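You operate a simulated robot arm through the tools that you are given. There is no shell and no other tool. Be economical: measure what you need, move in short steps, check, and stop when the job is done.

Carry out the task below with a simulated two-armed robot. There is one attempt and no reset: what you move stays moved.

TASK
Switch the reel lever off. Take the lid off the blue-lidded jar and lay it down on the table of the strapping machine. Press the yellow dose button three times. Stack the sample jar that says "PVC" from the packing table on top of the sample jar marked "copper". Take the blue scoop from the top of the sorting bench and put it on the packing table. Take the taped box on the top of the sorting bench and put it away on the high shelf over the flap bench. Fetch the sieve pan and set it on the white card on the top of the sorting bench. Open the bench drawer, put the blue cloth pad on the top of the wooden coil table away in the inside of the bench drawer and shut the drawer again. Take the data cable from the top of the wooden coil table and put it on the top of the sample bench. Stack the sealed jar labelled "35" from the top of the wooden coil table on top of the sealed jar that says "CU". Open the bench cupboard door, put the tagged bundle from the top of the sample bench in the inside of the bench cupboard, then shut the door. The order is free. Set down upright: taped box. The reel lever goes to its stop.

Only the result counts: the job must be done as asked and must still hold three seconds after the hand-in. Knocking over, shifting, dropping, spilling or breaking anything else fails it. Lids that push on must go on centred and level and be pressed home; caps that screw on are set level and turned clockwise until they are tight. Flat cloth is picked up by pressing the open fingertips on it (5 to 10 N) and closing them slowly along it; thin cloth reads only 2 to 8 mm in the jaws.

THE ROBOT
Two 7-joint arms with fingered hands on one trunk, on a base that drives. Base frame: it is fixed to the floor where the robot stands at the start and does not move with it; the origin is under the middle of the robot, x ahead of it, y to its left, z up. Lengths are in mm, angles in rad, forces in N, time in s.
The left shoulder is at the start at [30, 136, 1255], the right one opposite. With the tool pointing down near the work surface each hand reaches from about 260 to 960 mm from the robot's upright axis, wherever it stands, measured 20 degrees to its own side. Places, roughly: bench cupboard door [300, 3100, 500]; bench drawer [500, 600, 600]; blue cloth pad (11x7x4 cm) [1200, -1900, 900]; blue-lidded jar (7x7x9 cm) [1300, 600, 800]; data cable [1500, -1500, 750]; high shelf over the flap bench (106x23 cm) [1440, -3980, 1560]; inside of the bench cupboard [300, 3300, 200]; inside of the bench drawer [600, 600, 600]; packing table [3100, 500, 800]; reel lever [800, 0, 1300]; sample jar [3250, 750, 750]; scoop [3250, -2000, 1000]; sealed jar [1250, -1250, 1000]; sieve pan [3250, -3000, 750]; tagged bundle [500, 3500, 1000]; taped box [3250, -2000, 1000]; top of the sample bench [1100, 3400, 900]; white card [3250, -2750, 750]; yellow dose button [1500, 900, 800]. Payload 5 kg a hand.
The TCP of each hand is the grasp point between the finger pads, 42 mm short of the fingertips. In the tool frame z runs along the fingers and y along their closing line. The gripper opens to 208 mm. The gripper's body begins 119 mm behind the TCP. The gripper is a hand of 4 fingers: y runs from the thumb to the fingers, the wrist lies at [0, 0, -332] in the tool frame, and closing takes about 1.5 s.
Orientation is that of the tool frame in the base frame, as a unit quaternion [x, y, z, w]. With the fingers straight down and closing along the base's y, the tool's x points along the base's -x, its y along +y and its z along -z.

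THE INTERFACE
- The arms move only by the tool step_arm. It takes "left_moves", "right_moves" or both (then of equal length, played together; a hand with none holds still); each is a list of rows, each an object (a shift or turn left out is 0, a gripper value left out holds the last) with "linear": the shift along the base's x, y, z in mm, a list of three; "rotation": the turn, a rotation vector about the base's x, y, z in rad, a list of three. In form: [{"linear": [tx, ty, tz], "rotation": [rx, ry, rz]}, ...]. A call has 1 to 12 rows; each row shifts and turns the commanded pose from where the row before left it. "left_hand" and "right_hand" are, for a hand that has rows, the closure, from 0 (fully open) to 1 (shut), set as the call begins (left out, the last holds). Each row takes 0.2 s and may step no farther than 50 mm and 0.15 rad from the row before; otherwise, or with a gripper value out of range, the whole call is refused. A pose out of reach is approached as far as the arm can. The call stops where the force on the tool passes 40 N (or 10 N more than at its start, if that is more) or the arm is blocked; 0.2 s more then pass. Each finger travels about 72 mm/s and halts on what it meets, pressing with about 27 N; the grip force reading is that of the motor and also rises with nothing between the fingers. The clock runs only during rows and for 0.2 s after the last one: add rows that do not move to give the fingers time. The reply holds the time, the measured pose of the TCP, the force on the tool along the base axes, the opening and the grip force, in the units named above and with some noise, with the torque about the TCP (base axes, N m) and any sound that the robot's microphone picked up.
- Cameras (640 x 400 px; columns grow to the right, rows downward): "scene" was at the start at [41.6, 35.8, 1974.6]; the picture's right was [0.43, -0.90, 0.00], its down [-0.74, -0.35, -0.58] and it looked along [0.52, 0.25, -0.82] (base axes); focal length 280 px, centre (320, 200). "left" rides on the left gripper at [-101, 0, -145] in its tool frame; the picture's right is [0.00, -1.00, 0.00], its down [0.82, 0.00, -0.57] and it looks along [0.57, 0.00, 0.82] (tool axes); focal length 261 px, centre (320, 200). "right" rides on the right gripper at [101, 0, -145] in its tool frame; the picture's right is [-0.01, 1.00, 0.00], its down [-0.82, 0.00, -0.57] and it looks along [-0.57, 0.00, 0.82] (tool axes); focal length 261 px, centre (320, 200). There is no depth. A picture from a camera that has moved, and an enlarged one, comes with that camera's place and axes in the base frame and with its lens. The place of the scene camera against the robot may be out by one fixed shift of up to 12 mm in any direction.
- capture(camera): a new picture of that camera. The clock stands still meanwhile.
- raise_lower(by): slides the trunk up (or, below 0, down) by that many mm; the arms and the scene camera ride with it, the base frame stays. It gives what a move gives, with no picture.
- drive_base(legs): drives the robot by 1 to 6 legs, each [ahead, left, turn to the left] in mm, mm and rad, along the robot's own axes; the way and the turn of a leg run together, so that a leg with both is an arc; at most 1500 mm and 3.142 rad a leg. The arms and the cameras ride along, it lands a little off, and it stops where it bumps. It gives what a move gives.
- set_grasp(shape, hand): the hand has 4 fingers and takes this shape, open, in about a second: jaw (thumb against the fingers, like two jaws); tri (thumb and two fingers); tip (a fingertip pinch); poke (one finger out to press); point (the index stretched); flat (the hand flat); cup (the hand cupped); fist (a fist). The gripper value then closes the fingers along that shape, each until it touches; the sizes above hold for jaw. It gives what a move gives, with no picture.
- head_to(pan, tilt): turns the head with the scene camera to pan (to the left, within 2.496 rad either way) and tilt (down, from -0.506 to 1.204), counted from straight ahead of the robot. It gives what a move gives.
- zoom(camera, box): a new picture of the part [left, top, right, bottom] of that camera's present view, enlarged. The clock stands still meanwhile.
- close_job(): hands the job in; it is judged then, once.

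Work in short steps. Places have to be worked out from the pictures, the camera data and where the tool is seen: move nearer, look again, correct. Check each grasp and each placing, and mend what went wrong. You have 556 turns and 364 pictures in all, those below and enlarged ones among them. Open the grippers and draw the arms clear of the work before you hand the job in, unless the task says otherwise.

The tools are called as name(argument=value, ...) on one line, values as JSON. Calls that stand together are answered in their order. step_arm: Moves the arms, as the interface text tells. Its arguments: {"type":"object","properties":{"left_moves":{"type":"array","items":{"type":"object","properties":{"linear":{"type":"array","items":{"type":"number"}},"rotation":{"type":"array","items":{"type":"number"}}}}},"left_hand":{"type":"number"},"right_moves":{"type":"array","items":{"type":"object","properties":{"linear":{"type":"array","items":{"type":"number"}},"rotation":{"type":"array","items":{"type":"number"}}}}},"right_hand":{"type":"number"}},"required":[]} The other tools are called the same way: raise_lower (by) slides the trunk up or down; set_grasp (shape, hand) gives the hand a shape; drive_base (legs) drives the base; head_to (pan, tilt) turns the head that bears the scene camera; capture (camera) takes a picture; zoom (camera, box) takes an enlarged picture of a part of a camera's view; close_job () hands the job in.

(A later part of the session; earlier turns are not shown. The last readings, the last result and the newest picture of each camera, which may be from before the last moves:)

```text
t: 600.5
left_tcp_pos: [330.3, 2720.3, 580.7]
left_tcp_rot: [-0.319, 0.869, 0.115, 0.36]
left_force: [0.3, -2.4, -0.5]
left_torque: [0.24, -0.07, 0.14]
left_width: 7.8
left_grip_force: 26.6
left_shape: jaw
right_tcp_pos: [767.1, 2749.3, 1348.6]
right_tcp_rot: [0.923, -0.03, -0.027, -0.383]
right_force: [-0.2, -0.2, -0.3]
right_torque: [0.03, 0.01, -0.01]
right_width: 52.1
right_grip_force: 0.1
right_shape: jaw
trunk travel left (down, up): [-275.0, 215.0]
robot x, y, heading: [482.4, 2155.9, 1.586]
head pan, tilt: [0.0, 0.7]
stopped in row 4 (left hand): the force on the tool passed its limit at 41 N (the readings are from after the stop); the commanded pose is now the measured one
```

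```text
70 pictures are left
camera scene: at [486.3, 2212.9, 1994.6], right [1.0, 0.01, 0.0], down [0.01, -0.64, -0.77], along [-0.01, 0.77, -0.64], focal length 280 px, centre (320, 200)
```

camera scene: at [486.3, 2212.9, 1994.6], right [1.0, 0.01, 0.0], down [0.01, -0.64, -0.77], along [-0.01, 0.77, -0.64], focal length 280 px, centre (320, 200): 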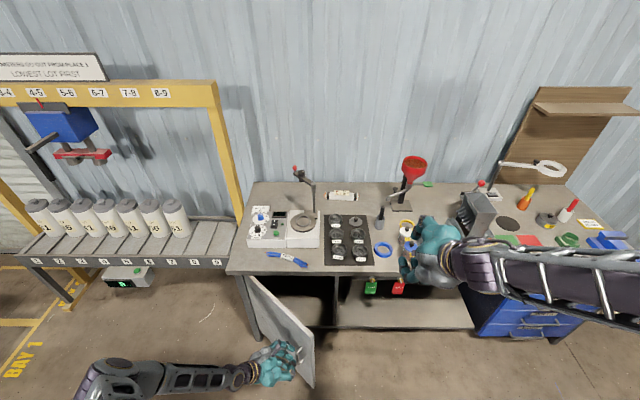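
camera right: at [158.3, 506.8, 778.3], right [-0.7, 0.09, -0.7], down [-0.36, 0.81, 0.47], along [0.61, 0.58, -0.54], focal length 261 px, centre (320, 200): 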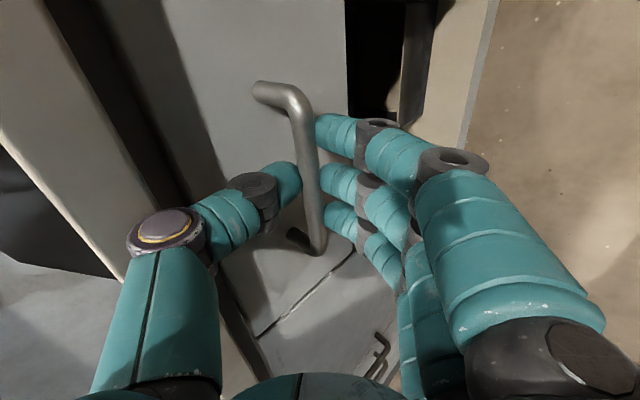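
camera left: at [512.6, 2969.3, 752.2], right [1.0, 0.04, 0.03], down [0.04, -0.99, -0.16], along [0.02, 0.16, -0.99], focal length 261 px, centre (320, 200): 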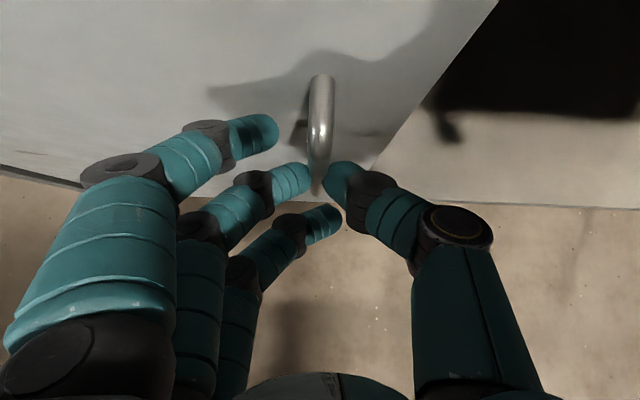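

The grip slipped at about 50° open. I'll go over the door's top and push it from the inside: first release, retreat and rise.

step_arm(left_hand=0.6, left_moves=[{}, {}, {"linear": [-25, -28, 0]}, {"linear": [-28, -30, 5]}, {"linear": [-15, -10, 40]}, {"linear": [0, 0, 48]}, {"linear": [0, 0, 48]}, {"linear": [0, 0, 48]}, {"linear": [0, 0, 48]}, {"linear": [0, 0, 48]}, {"linear": [0, 0, 48]}, {"linear": [0, 0, 48]}])

capture(camera="scene")

```text
t: 603.1
left_tcp_pos: [264.0, 2652.3, 964.8]
left_tcp_rot: [-0.32, 0.87, 0.116, 0.358]
left_force: [0.8, -0.7, 0.5]
left_torque: [0.02, 0.05, 0.02]
left_width: 82.7
left_grip_force: 0.1
left_shape: jaw
right_tcp_pos: [769.5, 2749.6, 1350.2]
right_tcp_rot: [0.923, -0.029, -0.027, -0.383]
right_force: [0.1, -1.4, 0.2]
right_torque: [0.06, 0.0, 0.05]
right_width: 52.1
right_grip_force: 0.0
right_shape: jaw
trunk travel left (down, up): [-275.0, 215.0]
robot x, y, heading: [480.8, 2155.7, 1.58]
head pan, tilt: [0.0, 0.7]
```

```text
69 pictures are left
camera scene: at [487.8, 2212.6, 1994.7], right [1.0, 0.01, 0.0], down [0.0, -0.64, -0.77], along [-0.01, 0.77, -0.64], focal length 280 px, centre (320, 200)
```

scene: 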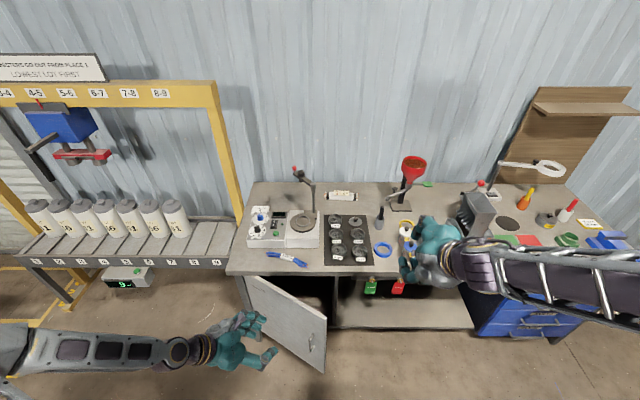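

Door is at ~33°. I close the left hand, straighten it and pass over to the inner side of the leaf.

step_arm(left_hand=1, left_moves=[{"linear": [35, 22, 5], "rotation": [0, 0, 0.08]}, {"linear": [37, 25, 0], "rotation": [0, 0, 0.08]}, {"linear": [37, 27, 0], "rotation": [0, 0, 0.08]}, {"linear": [37, 27, 0], "rotation": [0, 0, 0.08]}, {"linear": [37, 27, 0], "rotation": [0, 0, 0.08]}, {"linear": [37, 27, 0], "rotation": [0, 0, 0.08]}, {"linear": [37, 27, 0], "rotation": [0, 0, 0.08]}, {"linear": [37, 27, 0], "rotation": [0, 0, 0.08]}, {"linear": [37, 27, 0], "rotation": [0, 0, 0.06]}])

step_arm(left_moves=[{"linear": [0, 0, -40]}, {"linear": [0, 0, -45]}, {"linear": [0, 0, -45]}, {"linear": [0, 0, -45]}, {"linear": [0, 0, -45]}])

capture(camera="scene")

```text
t: 605.1
left_tcp_pos: [594.7, 2887.7, 966.9]
left_tcp_rot: [-0.599, 0.706, 0.233, 0.296]
left_force: [-0.4, 0.5, -0.9]
left_torque: [0.05, -0.03, -0.05]
left_width: 0.0
left_grip_force: 26.2
left_shape: jaw
right_tcp_pos: [768.7, 2750.7, 1349.1]
right_tcp_rot: [0.924, -0.03, -0.027, -0.381]
right_force: [1.1, 0.2, -0.4]
right_torque: [0.05, 0.1, 0.11]
right_width: 52.1
right_grip_force: 0.1
right_shape: jaw
trunk travel left (down, up): [-275.0, 215.0]
robot x, y, heading: [479.0, 2154.2, 1.583]
head pan, tilt: [0.0, 0.7]
```

```text
t: 606.3
left_tcp_pos: [590.3, 2892.2, 750.1]
left_tcp_rot: [-0.599, 0.707, 0.232, 0.297]
left_force: [-0.9, 2.0, 1.3]
left_torque: [-0.27, -0.03, -0.06]
left_width: 0.0
left_grip_force: 27.5
left_shape: jaw
right_tcp_pos: [767.2, 2751.8, 1348.4]
right_tcp_rot: [0.923, -0.029, -0.027, -0.382]
right_force: [-0.9, 1.1, 0.4]
right_torque: [-0.01, -0.03, 0.0]
right_width: 52.0
right_grip_force: 0.0
right_shape: jaw
trunk travel left (down, up): [-275.0, 215.0]
robot x, y, heading: [482.4, 2153.1, 1.583]
head pan, tilt: [0.0, 0.7]
```

```text
68 pictures are left
camera scene: at [486.5, 2215.4, 1994.6], right [1.0, 0.01, 0.0], down [0.01, -0.64, -0.76], along [-0.01, 0.76, -0.64], focal length 280 px, centre (320, 200)
```

scene: 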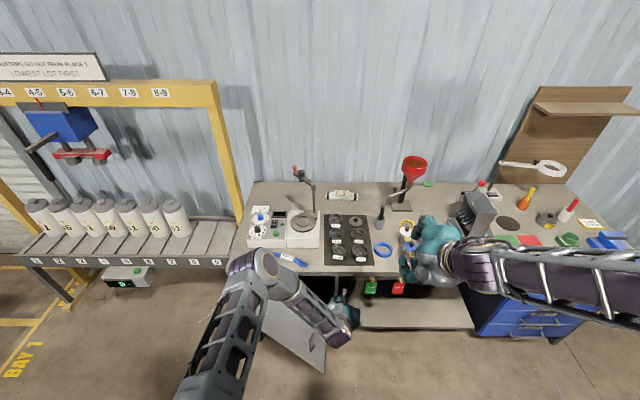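

step_arm(left_moves=[{"linear": [-30, -3, 0]}, {"linear": [-30, -3, 0]}, {"linear": [-30, -5, 0]}, {"linear": [-28, -10, 0]}, {"linear": [-28, -12, 0]}, {"linear": [-28, -12, 0]}, {"linear": [-28, -12, 0]}, {"linear": [-28, -10, 0]}])

capture(camera="scene")

```text
t: 608.1
left_tcp_pos: [362.9, 2821.2, 749.1]
left_tcp_rot: [-0.597, 0.708, 0.231, 0.298]
left_force: [0.1, -0.6, 0.9]
left_torque: [-0.06, 0.04, 0.05]
left_width: 0.0
left_grip_force: 27.1
left_shape: jaw
right_tcp_pos: [767.1, 2750.0, 1349.4]
right_tcp_rot: [0.923, -0.028, -0.026, -0.383]
right_force: [-0.6, -0.9, -0.1]
right_torque: [0.01, -0.05, -0.05]
right_width: 52.1
right_grip_force: 0.0
right_shape: jaw
trunk travel left (down, up): [-275.0, 215.0]
robot x, y, heading: [477.7, 2156.7, 1.576]
head pan, tilt: [0.0, 0.7]
```

```text
67 pictures are left
camera scene: at [485.4, 2213.7, 1994.7], right [1.0, 0.01, 0.0], down [0.01, -0.64, -0.77], along [-0.01, 0.77, -0.64], focal length 280 px, centre (320, 200)
```

scene: 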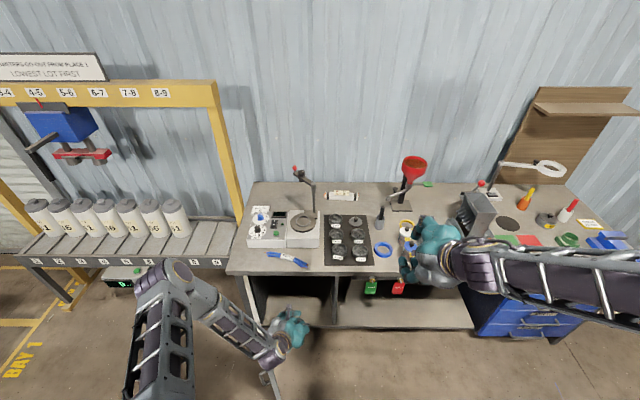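

step_arm(left_moves=[{"linear": [-28, -6, 0]}, {"linear": [-28, -5, 0]}, {"linear": [-28, -4, 0]}, {"linear": [-28, -3, 0]}, {"linear": [-28, -2, 0]}, {"linear": [-25, 0, 0]}])

capture(camera="scene")

```text
t: 609.5
left_tcp_pos: [197.3, 2799.9, 747.4]
left_tcp_rot: [-0.599, 0.707, 0.232, 0.297]
left_force: [1.1, 0.9, 0.2]
left_torque: [-0.06, 0.06, 0.05]
left_width: 0.0
left_grip_force: 26.8
left_shape: jaw
right_tcp_pos: [767.3, 2749.9, 1347.8]
right_tcp_rot: [0.923, -0.03, -0.026, -0.383]
right_force: [-1.0, 0.6, 0.1]
right_torque: [0.02, -0.07, -0.07]
right_width: 52.0
right_grip_force: 0.0
right_shape: jaw
trunk travel left (down, up): [-275.0, 215.0]
robot x, y, heading: [483.2, 2153.3, 1.578]
head pan, tilt: [0.0, 0.7]
```

```text
66 pictures are left
camera scene: at [485.5, 2213.6, 1994.7], right [1.0, 0.01, 0.0], down [0.01, -0.64, -0.77], along [-0.01, 0.77, -0.64], focal length 280 px, centre (320, 200)
```

scene: 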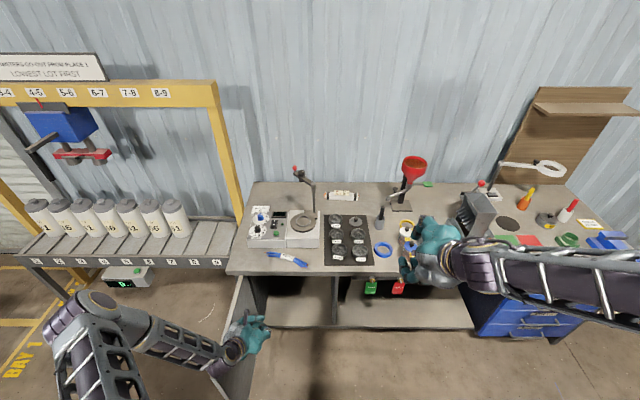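

The door now stands about 100° open. I lift the left hand out over the door and tuck it.

step_arm(left_moves=[{"linear": [20, 0, 20]}, {"linear": [10, 0, 45]}, {"linear": [0, 0, 48]}, {"linear": [0, 0, 48]}, {"linear": [0, 0, 48]}, {"linear": [0, 0, 48]}, {"linear": [0, 0, 48]}, {"linear": [0, 0, 48]}, {"linear": [0, 0, 48]}, {"linear": [0, 0, 48]}, {"linear": [0, 0, 48]}, {"linear": [0, 0, 48]}])

drive_base(legs=[[300, -60, -0.008], [215, -60, 0]])

head_to(pan=0, tilt=0.75)

capture(camera="scene")

```text
t: 612.1
left_tcp_pos: [229.1, 2798.8, 1290.6]
left_tcp_rot: [-0.599, 0.707, 0.231, 0.297]
left_force: [0.8, -1.5, -0.8]
left_torque: [0.17, 0.05, 0.07]
left_width: 0.2
left_grip_force: 26.9
left_shape: jaw
right_tcp_pos: [768.5, 2748.4, 1349.8]
right_tcp_rot: [0.923, -0.029, -0.027, -0.383]
right_force: [0.0, -1.4, 0.1]
right_torque: [0.06, 0.04, 0.08]
right_width: 51.8
right_grip_force: 0.1
right_shape: jaw
trunk travel left (down, up): [-275.0, 215.0]
robot x, y, heading: [478.8, 2152.8, 1.586]
head pan, tilt: [0.0, 0.7]
```

```text
t: 615.4
left_tcp_pos: [355.9, 3316.9, 1289.1]
left_tcp_rot: [-0.593, 0.712, 0.229, 0.298]
left_force: [-0.1, 1.1, -0.5]
left_torque: [-0.05, 0.0, 0.01]
left_width: 0.0
left_grip_force: 26.7
left_shape: jaw
right_tcp_pos: [895.3, 3258.1, 1349.3]
right_tcp_rot: [0.923, -0.035, -0.024, -0.382]
right_force: [0.4, 0.0, -0.5]
right_torque: [-0.02, 0.0, -0.03]
right_width: 52.0
right_grip_force: 0.1
right_shape: jaw
trunk travel left (down, up): [-275.0, 215.0]
robot x, y, heading: [599.7, 2662.4, 1.566]
head pan, tilt: [0.0, 0.7]
```

```text
t: 616.1
left_tcp_pos: [357.0, 3316.1, 1288.1]
left_tcp_rot: [-0.594, 0.711, 0.229, 0.298]
left_force: [0.2, -0.6, -0.5]
left_torque: [-0.07, 0.06, -0.04]
left_width: 0.2
left_grip_force: 27.0
left_shape: jaw
right_tcp_pos: [896.4, 3257.0, 1348.9]
right_tcp_rot: [0.923, -0.036, -0.024, -0.383]
right_force: [0.1, 0.9, 0.5]
right_torque: [-0.02, -0.02, 0.02]
right_width: 52.1
right_grip_force: 0.0
right_shape: jaw
trunk travel left (down, up): [-275.0, 215.0]
robot x, y, heading: [601.4, 2662.4, 1.56]
head pan, tilt: [0.0, 0.75]
```

```text
65 pictures are left
camera scene: at [606.7, 2723.7, 1990.4], right [1.0, -0.01, 0.0], down [0.0, -0.68, -0.73], along [0.0, 0.73, -0.68], focal length 280 px, centre (320, 200)
```

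scene: 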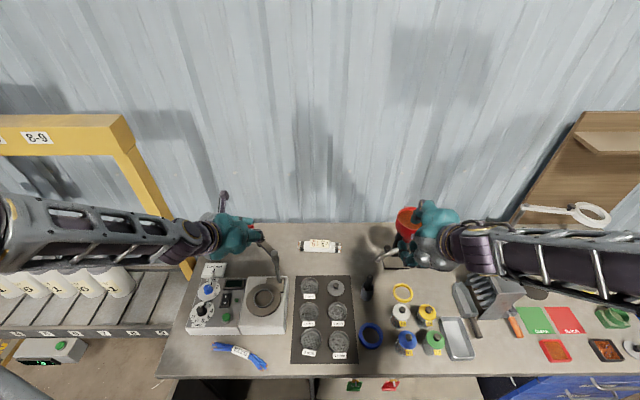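

Bundle ≈(601,3579). I reduce the right hand's pitch to 0.6 and bring it above and in front of the bundle.

step_arm(right_hand=0.68, right_moves=[{"linear": [-29, 15, -15], "rotation": [-0.07, 0, 0]}, {"linear": [-29, 15, -15], "rotation": [-0.07, 0, 0]}, {"linear": [-29, 20, -15], "rotation": [-0.06, 0, 0]}, {"linear": [-29, 22, -25]}, {"linear": [-29, 22, -30]}, {"linear": [-29, 22, -30]}, {"linear": [-29, 22, -30]}, {"linear": [-29, 22, -30]}, {"linear": [-29, 22, -30]}, {"linear": [-29, 22, -30]}, {"linear": [-5, 14, -40]}])

capture(camera="right")

capture(camera="scene")

```text
t: 618.5
left_tcp_pos: [356.2, 3317.3, 1288.6]
left_tcp_rot: [-0.594, 0.711, 0.229, 0.298]
left_force: [-0.1, 1.0, -0.2]
left_torque: [-0.09, 0.01, 0.0]
left_width: 0.1
left_grip_force: 26.9
left_shape: jaw
right_tcp_pos: [599.3, 3474.7, 1054.2]
right_tcp_rot: [0.956, -0.037, -0.019, -0.289]
right_force: [0.4, 1.3, 1.1]
right_torque: [-0.2, 0.0, 0.04]
right_width: 66.5
right_grip_force: 0.0
right_shape: jaw
trunk travel left (down, up): [-275.0, 215.0]
robot x, y, heading: [601.6, 2663.8, 1.562]
head pan, tilt: [0.0, 0.75]
```

```text
64 pictures are left
camera right: at [702.7, 3387.8, 1169.0], right [-0.09, -0.83, -0.55], down [-0.81, -0.26, 0.53], along [-0.58, 0.49, -0.65], focal length 261 px, centre (320, 200)
```

right: 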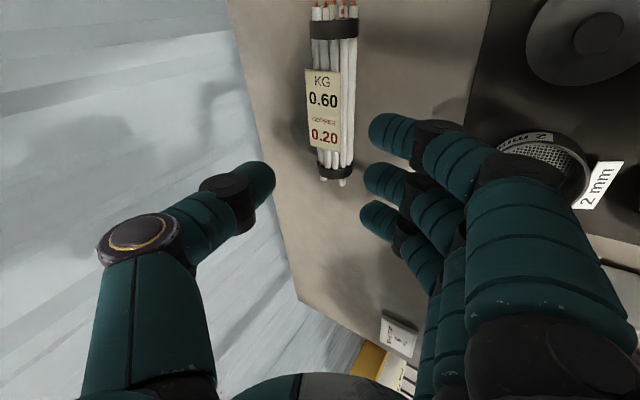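

```text
63 pictures are left
camera scene: at [606.6, 2725.1, 1990.3], right [1.0, -0.01, 0.0], down [0.0, -0.68, -0.73], along [0.01, 0.73, -0.68], focal length 280 px, centre (320, 200)
```

scene: 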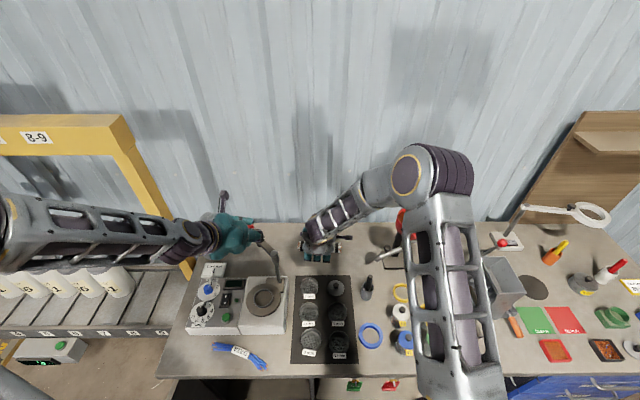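

Refined: bundle centre (599,3558), axis along x, ~50 mm thick. I align, open a bit more and approach along the tool axis.

step_arm(right_hand=0.6, right_moves=[{"linear": [12, -18, -8]}, {"linear": [0, 17, -25]}, {"linear": [0, 17, -25]}, {"linear": [0, 17, -24]}])

capture(camera="right")

```text
t: 619.5
left_tcp_pos: [355.6, 3316.1, 1288.2]
left_tcp_rot: [-0.594, 0.711, 0.229, 0.298]
left_force: [-0.8, 0.1, 0.2]
left_torque: [-0.04, 0.01, -0.04]
left_width: 0.0
left_grip_force: 27.4
left_shape: jaw
right_tcp_pos: [612.3, 3508.1, 973.4]
right_tcp_rot: [0.957, -0.038, -0.019, -0.288]
right_force: [-0.1, 1.0, 0.7]
right_torque: [-0.16, -0.04, 0.02]
right_width: 82.6
right_grip_force: 0.0
right_shape: jaw
trunk travel left (down, up): [-275.0, 215.0]
robot x, y, heading: [599.8, 2662.0, 1.565]
head pan, tilt: [0.0, 0.75]
```

```text
62 pictures are left
camera right: at [715.3, 3420.8, 1087.8], right [-0.09, -0.83, -0.55], down [-0.81, -0.26, 0.53], along [-0.58, 0.49, -0.65], focal length 261 px, centre (320, 200)
```

right: 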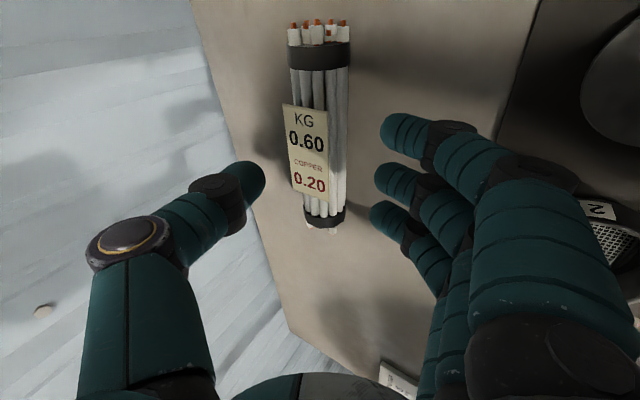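

step_arm(right_moves=[{"linear": [0, 9, -13]}, {"linear": [0, 8, -12]}, {"linear": [0, 5, -7]}, {"linear": [0, 2, -4]}, {"linear": [0, 1, -4]}, {"linear": [0, 0, -3]}])

capture(camera="right")

```text
t: 620.9
left_tcp_pos: [354.9, 3316.2, 1288.7]
left_tcp_rot: [-0.594, 0.711, 0.23, 0.299]
left_force: [-0.5, 0.5, -0.6]
left_torque: [0.0, 0.03, 0.02]
left_width: 0.1
left_grip_force: 27.2
left_shape: jaw
right_tcp_pos: [611.0, 3532.8, 932.7]
right_tcp_rot: [0.956, -0.038, -0.021, -0.289]
right_force: [-0.3, 0.5, -1.4]
right_torque: [-0.03, 0.04, 0.0]
right_width: 82.5
right_grip_force: 0.1
right_shape: jaw
trunk travel left (down, up): [-275.0, 215.0]
robot x, y, heading: [601.1, 2666.1, 1.563]
head pan, tilt: [0.0, 0.75]
```

```text
61 pictures are left
camera right: at [714.6, 3445.2, 1047.2], right [-0.09, -0.83, -0.55], down [-0.81, -0.26, 0.53], along [-0.58, 0.49, -0.65], focal length 261 px, centre (320, 200)
```

right: 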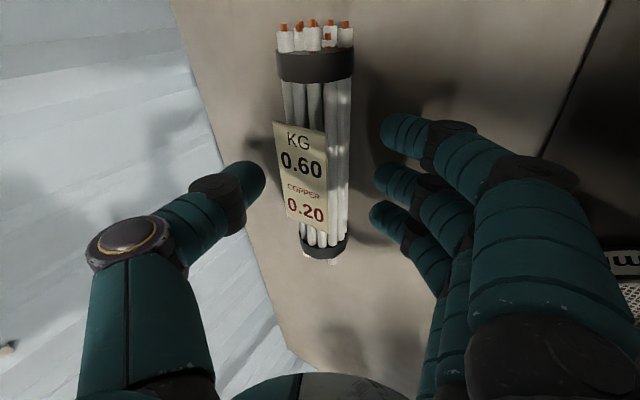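

step_arm(right_moves=[{"linear": [0, 2, -4]}, {"linear": [0, 2, -4]}, {"linear": [0, 1, -4]}, {"linear": [0, 1, -4]}, {"linear": [0, 0, -3]}, {"linear": [0, 0, -3]}])

capture(camera="right")

```text
t: 622.1
left_tcp_pos: [355.2, 3313.0, 1290.3]
left_tcp_rot: [-0.593, 0.711, 0.23, 0.3]
left_force: [-0.9, 1.1, -0.2]
left_torque: [-0.03, -0.02, 0.01]
left_width: 0.0
left_grip_force: 26.6
left_shape: jaw
right_tcp_pos: [610.6, 3541.2, 921.9]
right_tcp_rot: [0.956, -0.038, -0.021, -0.291]
right_force: [1.5, -9.8, 30.4]
right_torque: [-1.42, -0.39, -0.06]
right_width: 79.6
right_grip_force: 0.1
right_shape: jaw
trunk travel left (down, up): [-275.0, 215.0]
robot x, y, heading: [602.3, 2669.5, 1.564]
head pan, tilt: [0.0, 0.75]
stopped in row 5 (right hand): the force on the tool passed its limit at 42 N (the readings are from after the stop); the commanded pose is now the measured one
```

```text
60 pictures are left
camera right: at [713.7, 3452.9, 1035.2], right [-0.09, -0.83, -0.56], down [-0.81, -0.27, 0.53], along [-0.58, 0.5, -0.64], focal length 261 px, centre (320, 200)
```

right: 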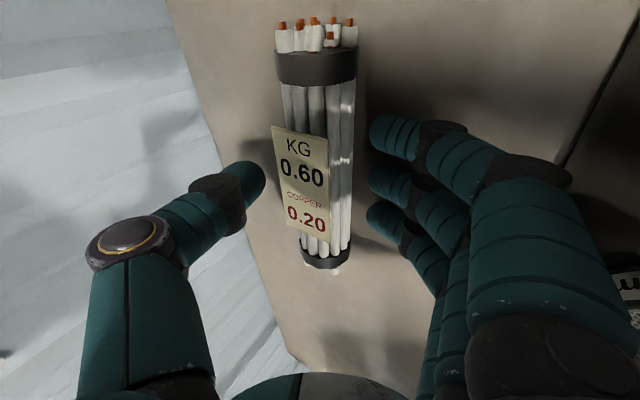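

Near fingertips rest on the bench. I lift 3 mm, close to about 62 mm, lower again and close.

step_arm(right_hand=0.71, right_moves=[{"linear": [0, 0, 4]}, {}, {}, {"linear": [0, 0, -4]}, {"linear": [0, 0, -3]}, {"linear": [0, 0, -3]}])

step_arm(right_hand=1, right_moves=[{}, {}, {}, {}])

capture(camera="right")

```text
t: 623.5
left_tcp_pos: [356.0, 3312.3, 1290.5]
left_tcp_rot: [-0.592, 0.712, 0.229, 0.299]
left_force: [0.1, 0.7, -0.9]
left_torque: [0.01, 0.0, -0.01]
left_width: 0.1
left_grip_force: 27.8
left_shape: jaw
right_tcp_pos: [609.7, 3540.4, 915.5]
right_tcp_rot: [0.956, -0.036, -0.022, -0.292]
right_force: [1.5, -11.0, 30.5]
right_torque: [-1.06, -0.36, -0.07]
right_width: 58.9
right_grip_force: 0.1
right_shape: jaw
trunk travel left (down, up): [-275.0, 215.0]
robot x, y, heading: [595.6, 2666.1, 1.567]
head pan, tilt: [0.0, 0.75]
```

```text
t: 624.5
left_tcp_pos: [355.8, 3315.1, 1289.9]
left_tcp_rot: [-0.593, 0.711, 0.229, 0.299]
left_force: [-0.2, 0.0, -0.6]
left_torque: [0.02, 0.01, -0.01]
left_width: 0.2
left_grip_force: 26.9
left_shape: jaw
right_tcp_pos: [611.2, 3541.3, 913.4]
right_tcp_rot: [0.956, -0.038, -0.021, -0.291]
right_force: [-2.2, 6.1, 19.1]
right_torque: [0.71, -0.12, -0.04]
right_width: 46.2
right_grip_force: 27.1
right_shape: jaw
trunk travel left (down, up): [-275.0, 215.0]
robot x, y, heading: [598.9, 2665.9, 1.569]
head pan, tilt: [0.0, 0.75]
```

```text
59 pictures are left
camera right: at [713.5, 3452.9, 1026.6], right [-0.09, -0.83, -0.55], down [-0.81, -0.27, 0.53], along [-0.58, 0.49, -0.64], focal length 261 px, centre (320, 200)
```

right: 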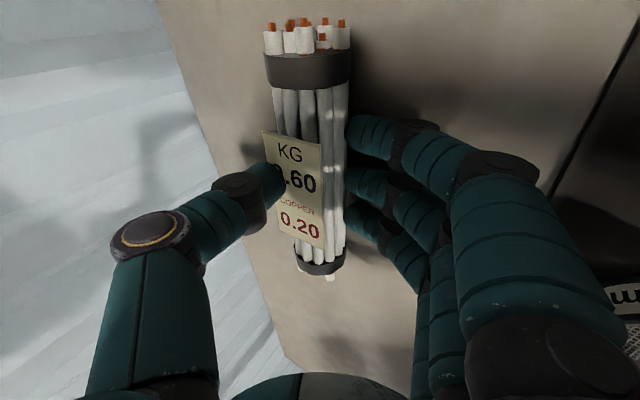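

Gripped at 46 mm. I lift and verify.

step_arm(right_moves=[{"linear": [0, 0, 5]}, {"linear": [0, 0, 10]}, {"linear": [0, 0, 20]}, {"linear": [0, -5, 30]}, {"linear": [0, -10, 40]}, {"linear": [0, -10, 40]}, {}])

capture(camera="right")

```text
t: 626.1
left_tcp_pos: [355.9, 3316.4, 1288.3]
left_tcp_rot: [-0.594, 0.711, 0.229, 0.298]
left_force: [0.1, 0.4, -1.4]
left_torque: [-0.06, -0.01, 0.0]
left_width: 0.2
left_grip_force: 26.9
left_shape: jaw
right_tcp_pos: [611.4, 3516.1, 1056.1]
right_tcp_rot: [0.956, -0.038, -0.021, -0.289]
right_force: [-0.1, 0.7, -6.2]
right_torque: [-0.17, -0.03, 0.0]
right_width: 43.4
right_grip_force: 27.0
right_shape: jaw
trunk travel left (down, up): [-275.0, 215.0]
robot x, y, heading: [599.3, 2665.2, 1.563]
head pan, tilt: [0.0, 0.75]
```

```text
58 pictures are left
camera right: at [714.7, 3428.2, 1169.5], right [-0.09, -0.83, -0.55], down [-0.81, -0.26, 0.53], along [-0.58, 0.49, -0.65], focal length 261 px, centre (320, 200)
```

right: 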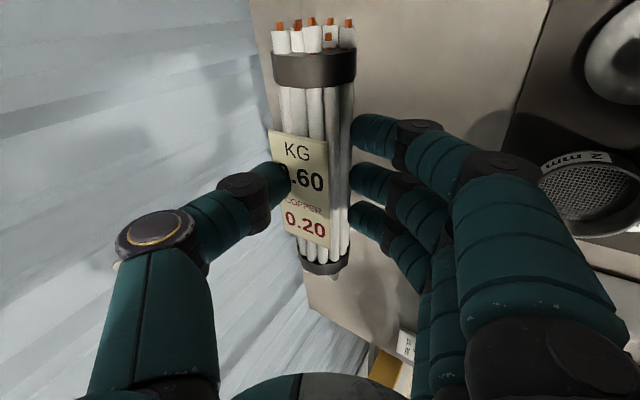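

Bundle held firmly. I raise it, then drive back and left to stand in front of the open cupboard.

step_arm(right_moves=[{"linear": [0, -10, 45]}, {"linear": [0, -15, 45]}, {"linear": [0, -20, 45]}, {"linear": [0, -25, 40]}, {"linear": [0, -30, 35]}, {"linear": [0, -40, 20]}, {"linear": [0, -40, 0]}])

drive_base(legs=[[-380, 0, 0.005], [0, 230, 0]])

head_to(pan=0, tilt=0.75)

capture(camera="scene")

```text
t: 627.7
left_tcp_pos: [355.1, 3314.2, 1290.2]
left_tcp_rot: [-0.593, 0.711, 0.23, 0.299]
left_force: [-0.6, -0.6, 0.1]
left_torque: [0.02, 0.03, 0.01]
left_width: 0.0
left_grip_force: 27.0
left_shape: jaw
right_tcp_pos: [611.0, 3338.3, 1286.2]
right_tcp_rot: [0.956, -0.038, -0.021, -0.291]
right_force: [-0.2, 0.2, -5.4]
right_torque: [-0.08, -0.03, -0.01]
right_width: 43.3
right_grip_force: 26.1
right_shape: jaw
trunk travel left (down, up): [-275.0, 215.0]
robot x, y, heading: [603.2, 2664.4, 1.563]
head pan, tilt: [0.0, 0.75]
```

```text
t: 631.4
left_tcp_pos: [119.7, 2939.8, 1288.0]
left_tcp_rot: [-0.597, 0.709, 0.23, 0.298]
left_force: [-0.7, -0.4, -0.1]
left_torque: [0.03, -0.07, -0.05]
left_width: 0.0
left_grip_force: 26.7
left_shape: jaw
right_tcp_pos: [374.5, 2967.3, 1285.8]
right_tcp_rot: [0.956, -0.034, -0.022, -0.29]
right_force: [-0.8, -1.1, -6.5]
right_torque: [-0.1, -0.13, -0.07]
right_width: 43.4
right_grip_force: 26.2
right_shape: jaw
trunk travel left (down, up): [-275.0, 215.0]
robot x, y, heading: [366.9, 2291.5, 1.569]
head pan, tilt: [0.0, 0.75]
```

```text
t: 632.0
left_tcp_pos: [119.4, 2940.2, 1288.8]
left_tcp_rot: [-0.596, 0.709, 0.231, 0.298]
left_force: [0.1, -0.3, -0.3]
left_torque: [0.03, -0.06, -0.07]
left_width: 0.0
left_grip_force: 26.8
left_shape: jaw
right_tcp_pos: [374.9, 2967.2, 1286.7]
right_tcp_rot: [0.956, -0.033, -0.022, -0.29]
right_force: [-0.9, 0.7, -5.9]
right_torque: [-0.12, -0.12, -0.06]
right_width: 43.3
right_grip_force: 27.2
right_shape: jaw
trunk travel left (down, up): [-275.0, 215.0]
robot x, y, heading: [371.2, 2289.7, 1.572]
head pan, tilt: [0.0, 0.75]
```

```text
57 pictures are left
camera scene: at [374.4, 2349.7, 1990.4], right [1.0, 0.0, 0.0], down [0.0, -0.68, -0.73], along [0.0, 0.73, -0.68], focal length 280 px, centre (320, 200)
```

scene: 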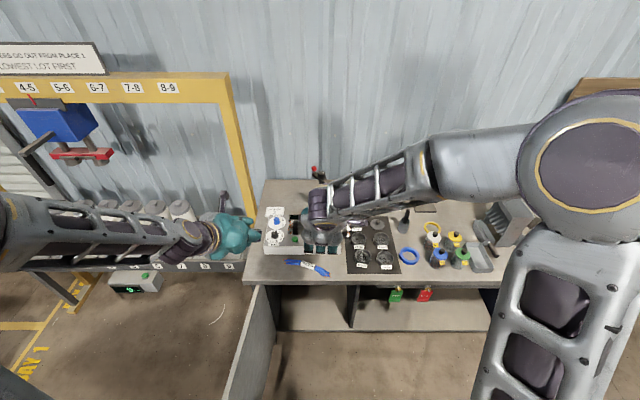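

zoom(camera="scene", box=[220, 260, 380, 400])

```text
2.86 times, centred on (300, 330) of scene
camera zoom: at [374.4, 2349.7, 1990.4], right [1.0, 0.0, 0.0], down [0.0, -0.68, -0.73], along [0.0, 0.73, -0.68], focal length 800 px, centre (377, -171)
```

zoom: 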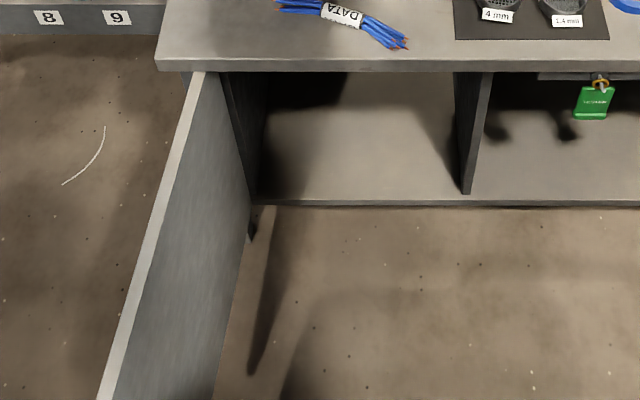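

Interior floor is at z≈240, x 112–563. I pull the hand back to y≈2880, then lower the trunk.

step_arm(right_moves=[{"linear": [-5, -30, 0]}, {"linear": [-5, -30, 0]}, {"linear": [-5, -30, 0]}])

raise_lower(by=-265)

step_arm(right_moves=[{"linear": [0, -5, -40]}, {"linear": [0, 0, -45]}, {"linear": [0, 0, -45]}, {"linear": [0, 0, -45]}, {"linear": [0, 0, -45]}])

capture(camera="scene")

```text
t: 632.8
left_tcp_pos: [120.0, 2938.5, 1289.2]
left_tcp_rot: [-0.597, 0.709, 0.231, 0.297]
left_force: [0.2, -1.2, 0.4]
left_torque: [0.02, 0.04, 0.02]
left_width: 0.0
left_grip_force: 27.3
left_shape: jaw
right_tcp_pos: [362.2, 2876.9, 1288.0]
right_tcp_rot: [0.956, -0.036, -0.022, -0.29]
right_force: [0.4, -0.9, -5.6]
right_torque: [-0.06, -0.03, 0.02]
right_width: 43.0
right_grip_force: 27.0
right_shape: jaw
trunk travel left (down, up): [-275.0, 215.0]
robot x, y, heading: [370.8, 2292.0, 1.572]
head pan, tilt: [0.0, 0.75]
```

```text
t: 635.5
left_tcp_pos: [120.6, 2940.6, 1024.3]
left_tcp_rot: [-0.596, 0.709, 0.23, 0.298]
left_force: [-0.4, -0.2, 0.4]
left_torque: [0.0, -0.04, -0.02]
left_width: 0.1
left_grip_force: 27.0
left_shape: jaw
right_tcp_pos: [360.6, 2876.4, 1020.8]
right_tcp_rot: [0.956, -0.034, -0.022, -0.289]
right_force: [0.1, -0.1, -5.6]
right_torque: [-0.11, 0.0, -0.02]
right_width: 43.4
right_grip_force: 27.2
right_shape: jaw
trunk travel left (down, up): [-10.0, 480.0]
robot x, y, heading: [369.4, 2296.3, 1.574]
head pan, tilt: [0.0, 0.75]
```

```text
t: 636.7
left_tcp_pos: [119.4, 2941.0, 1022.9]
left_tcp_rot: [-0.596, 0.71, 0.23, 0.297]
left_force: [0.2, 0.9, -0.5]
left_torque: [-0.01, 0.0, -0.01]
left_width: 0.0
left_grip_force: 26.9
left_shape: jaw
right_tcp_pos: [359.1, 2872.0, 799.1]
right_tcp_rot: [0.956, -0.035, -0.022, -0.29]
right_force: [-0.9, 2.0, -4.6]
right_torque: [-0.28, -0.07, -0.04]
right_width: 43.2
right_grip_force: 26.9
right_shape: jaw
trunk travel left (down, up): [-10.0, 480.0]
robot x, y, heading: [370.3, 2292.1, 1.575]
head pan, tilt: [0.0, 0.75]
```

```text
55 pictures are left
camera scene: at [375.5, 2351.0, 1725.2], right [1.0, 0.0, 0.0], down [0.0, -0.68, -0.73], along [0.0, 0.73, -0.68], focal length 280 px, centre (320, 200)
```

scene: 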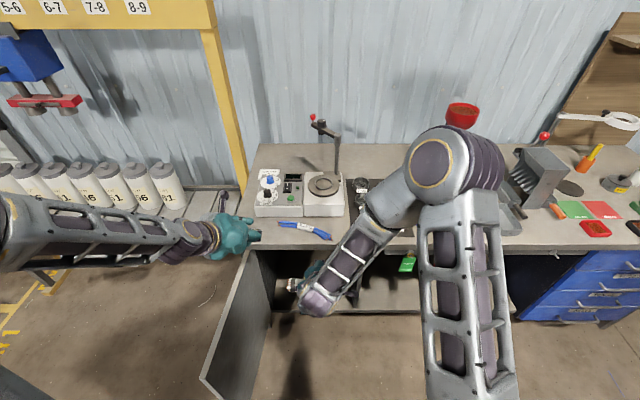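

Elbow stays high. I lower further in front of the opening.

step_arm(right_moves=[{"linear": [0, 0, -45]}, {"linear": [0, 0, -45]}, {"linear": [0, 0, -45]}, {"linear": [0, 0, -45]}, {"linear": [0, 0, -45]}, {"linear": [0, 0, -45]}, {"linear": [0, 10, -40]}])

capture(camera="scene")

capture(camera="right")

```text
t: 638.3
left_tcp_pos: [120.0, 2940.4, 1023.4]
left_tcp_rot: [-0.596, 0.709, 0.231, 0.298]
left_force: [-0.3, 0.0, 0.9]
left_torque: [0.02, 0.0, -0.02]
left_width: 0.0
left_grip_force: 27.0
left_shape: jaw
right_tcp_pos: [366.4, 2886.3, 491.5]
right_tcp_rot: [0.956, -0.034, -0.022, -0.289]
right_force: [-0.5, 1.6, -5.5]
right_torque: [-0.22, -0.04, 0.02]
right_width: 43.1
right_grip_force: 27.2
right_shape: jaw
trunk travel left (down, up): [-10.0, 480.0]
robot x, y, heading: [371.0, 2294.8, 1.569]
head pan, tilt: [0.0, 0.75]
```

```text
54 pictures are left
camera scene: at [375.6, 2350.2, 1725.3], right [1.0, 0.0, 0.0], down [0.0, -0.68, -0.73], along [0.0, 0.73, -0.68], focal length 280 px, centre (320, 200)
```

scene: 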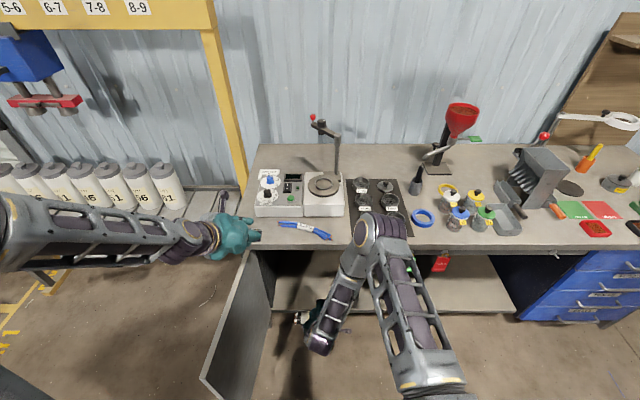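

```text
53 pictures are left
camera right: at [468.9, 2797.7, 604.9], right [-0.08, -0.83, -0.55], down [-0.8, -0.27, 0.53], along [-0.59, 0.49, -0.64], focal length 261 px, centre (320, 200)
```

right: 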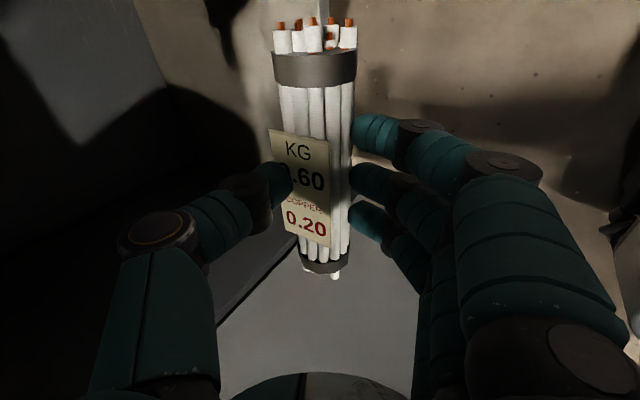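

I extend the arm forward into the cupboard in stages.

step_arm(right_moves=[{"linear": [-2, 28, -16]}, {"linear": [-2, 28, -16]}, {"linear": [-2, 28, -16]}, {"linear": [-2, 28, -16]}, {"linear": [-2, 28, -16]}])

capture(camera="scene")

```text
t: 639.5
left_tcp_pos: [120.1, 2940.5, 1023.4]
left_tcp_rot: [-0.596, 0.709, 0.23, 0.298]
left_force: [-0.3, 0.3, -0.1]
left_torque: [-0.02, 0.03, 0.0]
left_width: 0.3
left_grip_force: 26.8
left_shape: jaw
right_tcp_pos: [351.9, 3022.6, 411.9]
right_tcp_rot: [0.956, -0.033, -0.022, -0.29]
right_force: [0.3, -0.8, -6.6]
right_torque: [-0.04, -0.01, 0.0]
right_width: 42.7
right_grip_force: 26.8
right_shape: jaw
trunk travel left (down, up): [-10.0, 480.0]
robot x, y, heading: [369.0, 2292.0, 1.572]
head pan, tilt: [0.0, 0.75]
```

```text
52 pictures are left
camera scene: at [375.6, 2350.0, 1725.3], right [1.0, 0.0, 0.0], down [0.0, -0.68, -0.73], along [0.0, 0.73, -0.68], focal length 280 px, centre (320, 200)
```

scene: 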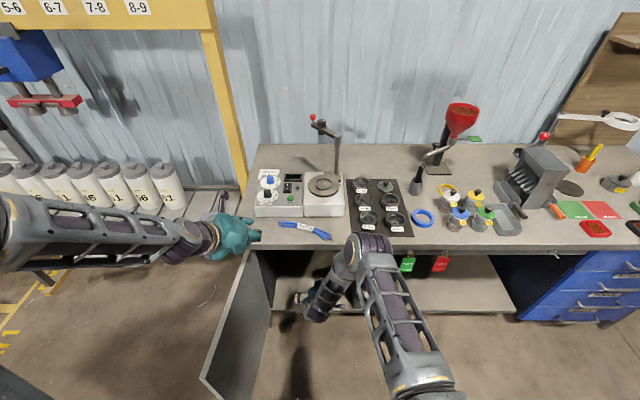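

step_arm(right_moves=[{"linear": [0, 28, -16]}, {"linear": [0, 28, -16]}, {"linear": [0, 28, -16]}, {"linear": [0, 28, -14]}, {"linear": [0, 28, -10]}])

capture(camera="scene")

capture(camera="right")

```text
t: 640.7
left_tcp_pos: [120.4, 2941.1, 1023.1]
left_tcp_rot: [-0.596, 0.709, 0.23, 0.299]
left_force: [-0.3, -0.8, 0.4]
left_torque: [0.02, 0.0, -0.01]
left_width: 0.1
left_grip_force: 26.5
left_shape: jaw
right_tcp_pos: [351.9, 3158.8, 340.2]
right_tcp_rot: [0.956, -0.034, -0.022, -0.29]
right_force: [0.5, -0.5, -6.6]
right_torque: [-0.09, -0.02, -0.01]
right_width: 43.0
right_grip_force: 26.6
right_shape: jaw
trunk travel left (down, up): [-10.0, 480.0]
robot x, y, heading: [369.5, 2294.3, 1.575]
head pan, tilt: [0.0, 0.75]
```

```text
51 pictures are left
camera scene: at [375.3, 2349.8, 1725.3], right [1.0, 0.0, 0.0], down [0.0, -0.68, -0.73], along [0.0, 0.73, -0.68], focal length 280 px, centre (320, 200)
```

scene: 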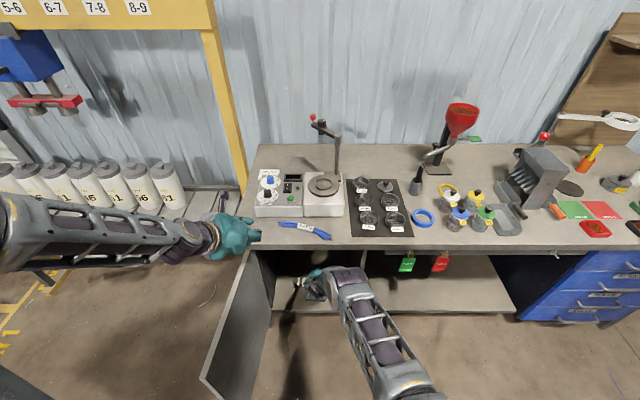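

```text
50 pictures are left
camera right: at [456.5, 3072.2, 453.7], right [-0.08, -0.83, -0.55], down [-0.8, -0.27, 0.53], along [-0.59, 0.49, -0.65], focal length 261 px, centre (320, 200)
```

right: 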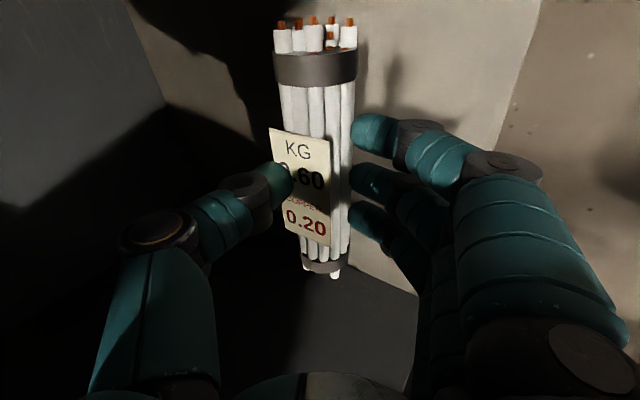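

Inside the cupboard. A bit further in, then down to the floor.

step_arm(right_moves=[{"linear": [0, 28, -6]}, {"linear": [0, 28, -6]}, {"linear": [0, 5, -15]}, {"linear": [0, 0, -12]}, {"linear": [0, 0, -8]}, {"linear": [0, 0, -6]}, {"linear": [0, 0, -5]}])

capture(camera="right")

```text
t: 642.3
left_tcp_pos: [121.0, 2940.8, 1024.3]
left_tcp_rot: [-0.596, 0.709, 0.231, 0.297]
left_force: [0.7, -0.2, 0.2]
left_torque: [0.01, -0.01, -0.02]
left_width: 0.3
left_grip_force: 26.9
left_shape: jaw
right_tcp_pos: [357.6, 3213.8, 332.6]
right_tcp_rot: [0.956, -0.034, -0.023, -0.289]
right_force: [-0.5, 0.1, -6.1]
right_torque: [-0.14, -0.01, 0.0]
right_width: 42.7
right_grip_force: 26.5
right_shape: jaw
right hand out of reach, approached as far as the arm can: row 1, 2, 3, 4, 5, 6, 7
trunk travel left (down, up): [-10.0, 480.0]
robot x, y, heading: [370.3, 2292.7, 1.573]
head pan, tilt: [0.0, 0.75]
```

```text
49 pictures are left
camera right: at [460.9, 3127.5, 446.8], right [-0.08, -0.83, -0.55], down [-0.8, -0.27, 0.53], along [-0.59, 0.49, -0.64], focal length 261 px, centre (320, 200)
```

right: 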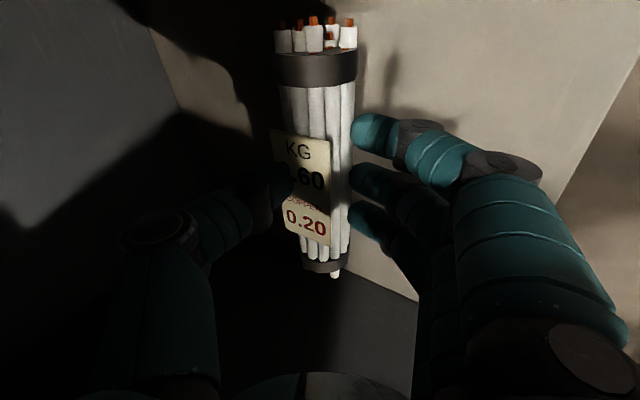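

The arm is at its limit; I drive the base 80 mm forward while it stays inside, then pull back slightly and lower.

step_arm(right_moves=[{"linear": [0, -30, 0]}, {"linear": [0, -30, 0]}])

drive_base(legs=[[80, 0, 0]])

step_arm(right_moves=[{"linear": [0, -3, -12]}, {"linear": [0, -3, -12]}, {"linear": [0, -3, -10]}, {"linear": [0, 0, -8]}, {"linear": [0, 0, -6]}, {"linear": [0, 0, -5]}, {"linear": [0, 0, -4]}])

capture(camera="right")

```text
t: 642.8
left_tcp_pos: [121.3, 2940.2, 1025.4]
left_tcp_rot: [-0.596, 0.709, 0.231, 0.298]
left_force: [2.1, 1.2, 0.6]
left_torque: [-0.12, 0.29, 0.25]
left_width: 0.1
left_grip_force: 27.4
left_shape: jaw
right_tcp_pos: [304.6, 3148.4, 316.3]
right_tcp_rot: [0.957, 0.103, -0.015, -0.269]
right_force: [-2.9, 0.8, -5.3]
right_torque: [-0.18, -0.24, -0.12]
right_width: 42.5
right_grip_force: 27.1
right_shape: jaw
trunk travel left (down, up): [-10.0, 480.0]
robot x, y, heading: [370.9, 2291.9, 1.577]
head pan, tilt: [0.0, 0.75]
stopped in row 2 (right hand): the force on the tool passed its limit at 59 N (the readings are from after the stop); the commanded pose is now the measured one
```

```text
t: 643.8
left_tcp_pos: [119.9, 3020.0, 1023.0]
left_tcp_rot: [-0.597, 0.709, 0.229, 0.297]
left_force: [-1.0, 0.7, -0.4]
left_torque: [-0.08, -0.05, -0.02]
left_width: 0.0
left_grip_force: 26.8
left_shape: jaw
right_tcp_pos: [307.4, 3229.3, 313.8]
right_tcp_rot: [0.958, 0.102, -0.012, -0.269]
right_force: [0.9, 0.0, -8.3]
right_torque: [0.02, 0.01, 0.05]
right_width: 42.3
right_grip_force: 26.8
right_shape: jaw
trunk travel left (down, up): [-10.0, 480.0]
robot x, y, heading: [371.1, 2370.4, 1.575]
head pan, tilt: [0.0, 0.75]
```

```text
t: 645.4
left_tcp_pos: [119.7, 3019.7, 1024.9]
left_tcp_rot: [-0.595, 0.709, 0.231, 0.299]
left_force: [-0.1, -0.1, 1.0]
left_torque: [0.01, -0.03, -0.02]
left_width: 0.0
left_grip_force: 27.1
left_shape: jaw
right_tcp_pos: [308.8, 3222.9, 288.2]
right_tcp_rot: [0.958, 0.102, -0.012, -0.269]
right_force: [-0.4, 0.0, -5.9]
right_torque: [-0.09, -0.01, 0.0]
right_width: 42.1
right_grip_force: 27.3
right_shape: jaw
right hand out of reach, approached as far as the arm can: row 3, 4, 6, 7
trunk travel left (down, up): [-10.0, 480.0]
robot x, y, heading: [369.9, 2372.8, 1.572]
head pan, tilt: [0.0, 0.75]
```

```text
48 pictures are left
camera right: at [418.5, 3166.6, 413.3], right [0.18, -0.83, -0.52], down [-0.76, -0.46, 0.46], along [-0.62, 0.31, -0.72], focal length 261 px, centre (320, 200)
```

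right: 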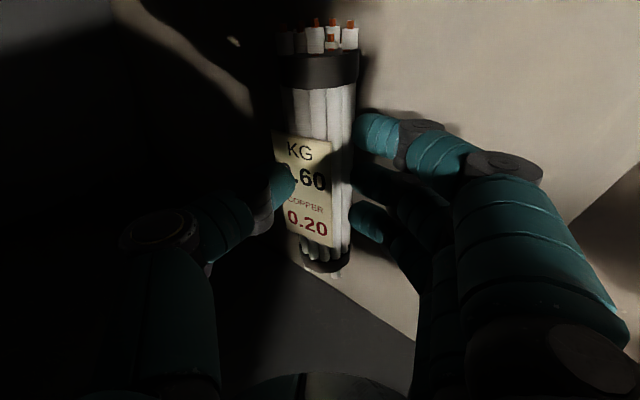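

capture(camera="scene")

```text
47 pictures are left
camera scene: at [375.0, 2428.8, 1725.4], right [1.0, 0.0, 0.0], down [0.0, -0.68, -0.73], along [0.0, 0.73, -0.68], focal length 280 px, centre (320, 200)
```

scene: 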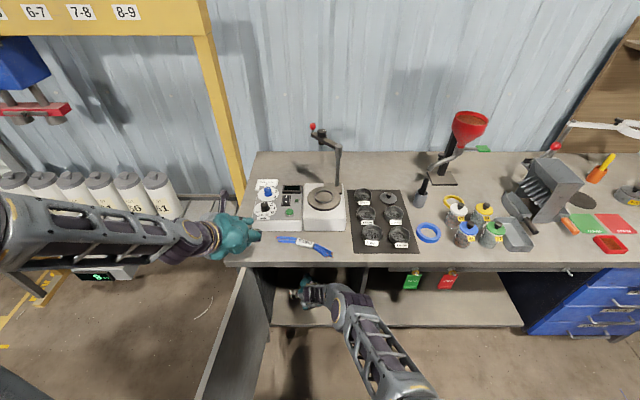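

The bench is undisturbed. I lower the last few millimetres.

step_arm(right_moves=[{"linear": [0, -2, -5]}, {"linear": [0, -2, -5]}, {"linear": [0, -2, -5]}, {"linear": [0, -2, -5]}])

```text
t: 646.4
left_tcp_pos: [119.9, 3018.9, 1024.7]
left_tcp_rot: [-0.596, 0.71, 0.23, 0.299]
left_force: [0.0, 0.5, 0.3]
left_torque: [-0.01, 0.01, 0.03]
left_width: 0.0
left_grip_force: 27.1
left_shape: jaw
right_tcp_pos: [308.2, 3221.3, 287.0]
right_tcp_rot: [0.957, 0.101, -0.012, -0.27]
right_force: [0.7, 0.6, -5.4]
right_torque: [-0.08, -0.08, 0.02]
right_width: 42.2
right_grip_force: 26.8
right_shape: jaw
right hand out of reach, approached as far as the arm can: row 1, 2, 3, 4
trunk travel left (down, up): [-10.0, 480.0]
robot x, y, heading: [370.0, 2369.1, 1.576]
head pan, tilt: [0.0, 0.75]
```

I drive 60 mm nearer with the arm fixed, then lower.

drive_base(legs=[[55, 0, 0]])

step_arm(right_moves=[{"linear": [0, -8, -3]}, {"linear": [0, -8, -4]}, {"linear": [0, -8, -4]}, {"linear": [0, -6, -4]}])

```text
t: 647.4
left_tcp_pos: [118.9, 3076.4, 1023.5]
left_tcp_rot: [-0.596, 0.71, 0.23, 0.297]
left_force: [0.2, 1.5, -0.7]
left_torque: [-0.08, -0.03, -0.01]
left_width: 0.2
left_grip_force: 26.6
left_shape: jaw
right_tcp_pos: [308.0, 3277.8, 285.9]
right_tcp_rot: [0.958, 0.102, -0.012, -0.269]
right_force: [0.1, -0.3, -7.3]
right_torque: [-0.11, -0.03, 0.01]
right_width: 42.5
right_grip_force: 26.5
right_shape: jaw
trunk travel left (down, up): [-10.0, 480.0]
robot x, y, heading: [369.7, 2425.6, 1.573]
head pan, tilt: [0.0, 0.75]
```

```text
t: 648.4
left_tcp_pos: [119.6, 3075.0, 1024.5]
left_tcp_rot: [-0.596, 0.709, 0.23, 0.298]
left_force: [0.3, 0.6, 0.0]
left_torque: [0.01, 0.01, 0.01]
left_width: 0.1
left_grip_force: 27.3
left_shape: jaw
right_tcp_pos: [309.9, 3247.4, 271.9]
right_tcp_rot: [0.957, 0.101, -0.012, -0.27]
right_force: [-0.4, 0.7, -5.7]
right_torque: [-0.14, -0.03, 0.02]
right_width: 42.4
right_grip_force: 27.3
right_shape: jaw
trunk travel left (down, up): [-10.0, 480.0]
robot x, y, heading: [370.6, 2429.3, 1.573]
head pan, tilt: [0.0, 0.75]
```

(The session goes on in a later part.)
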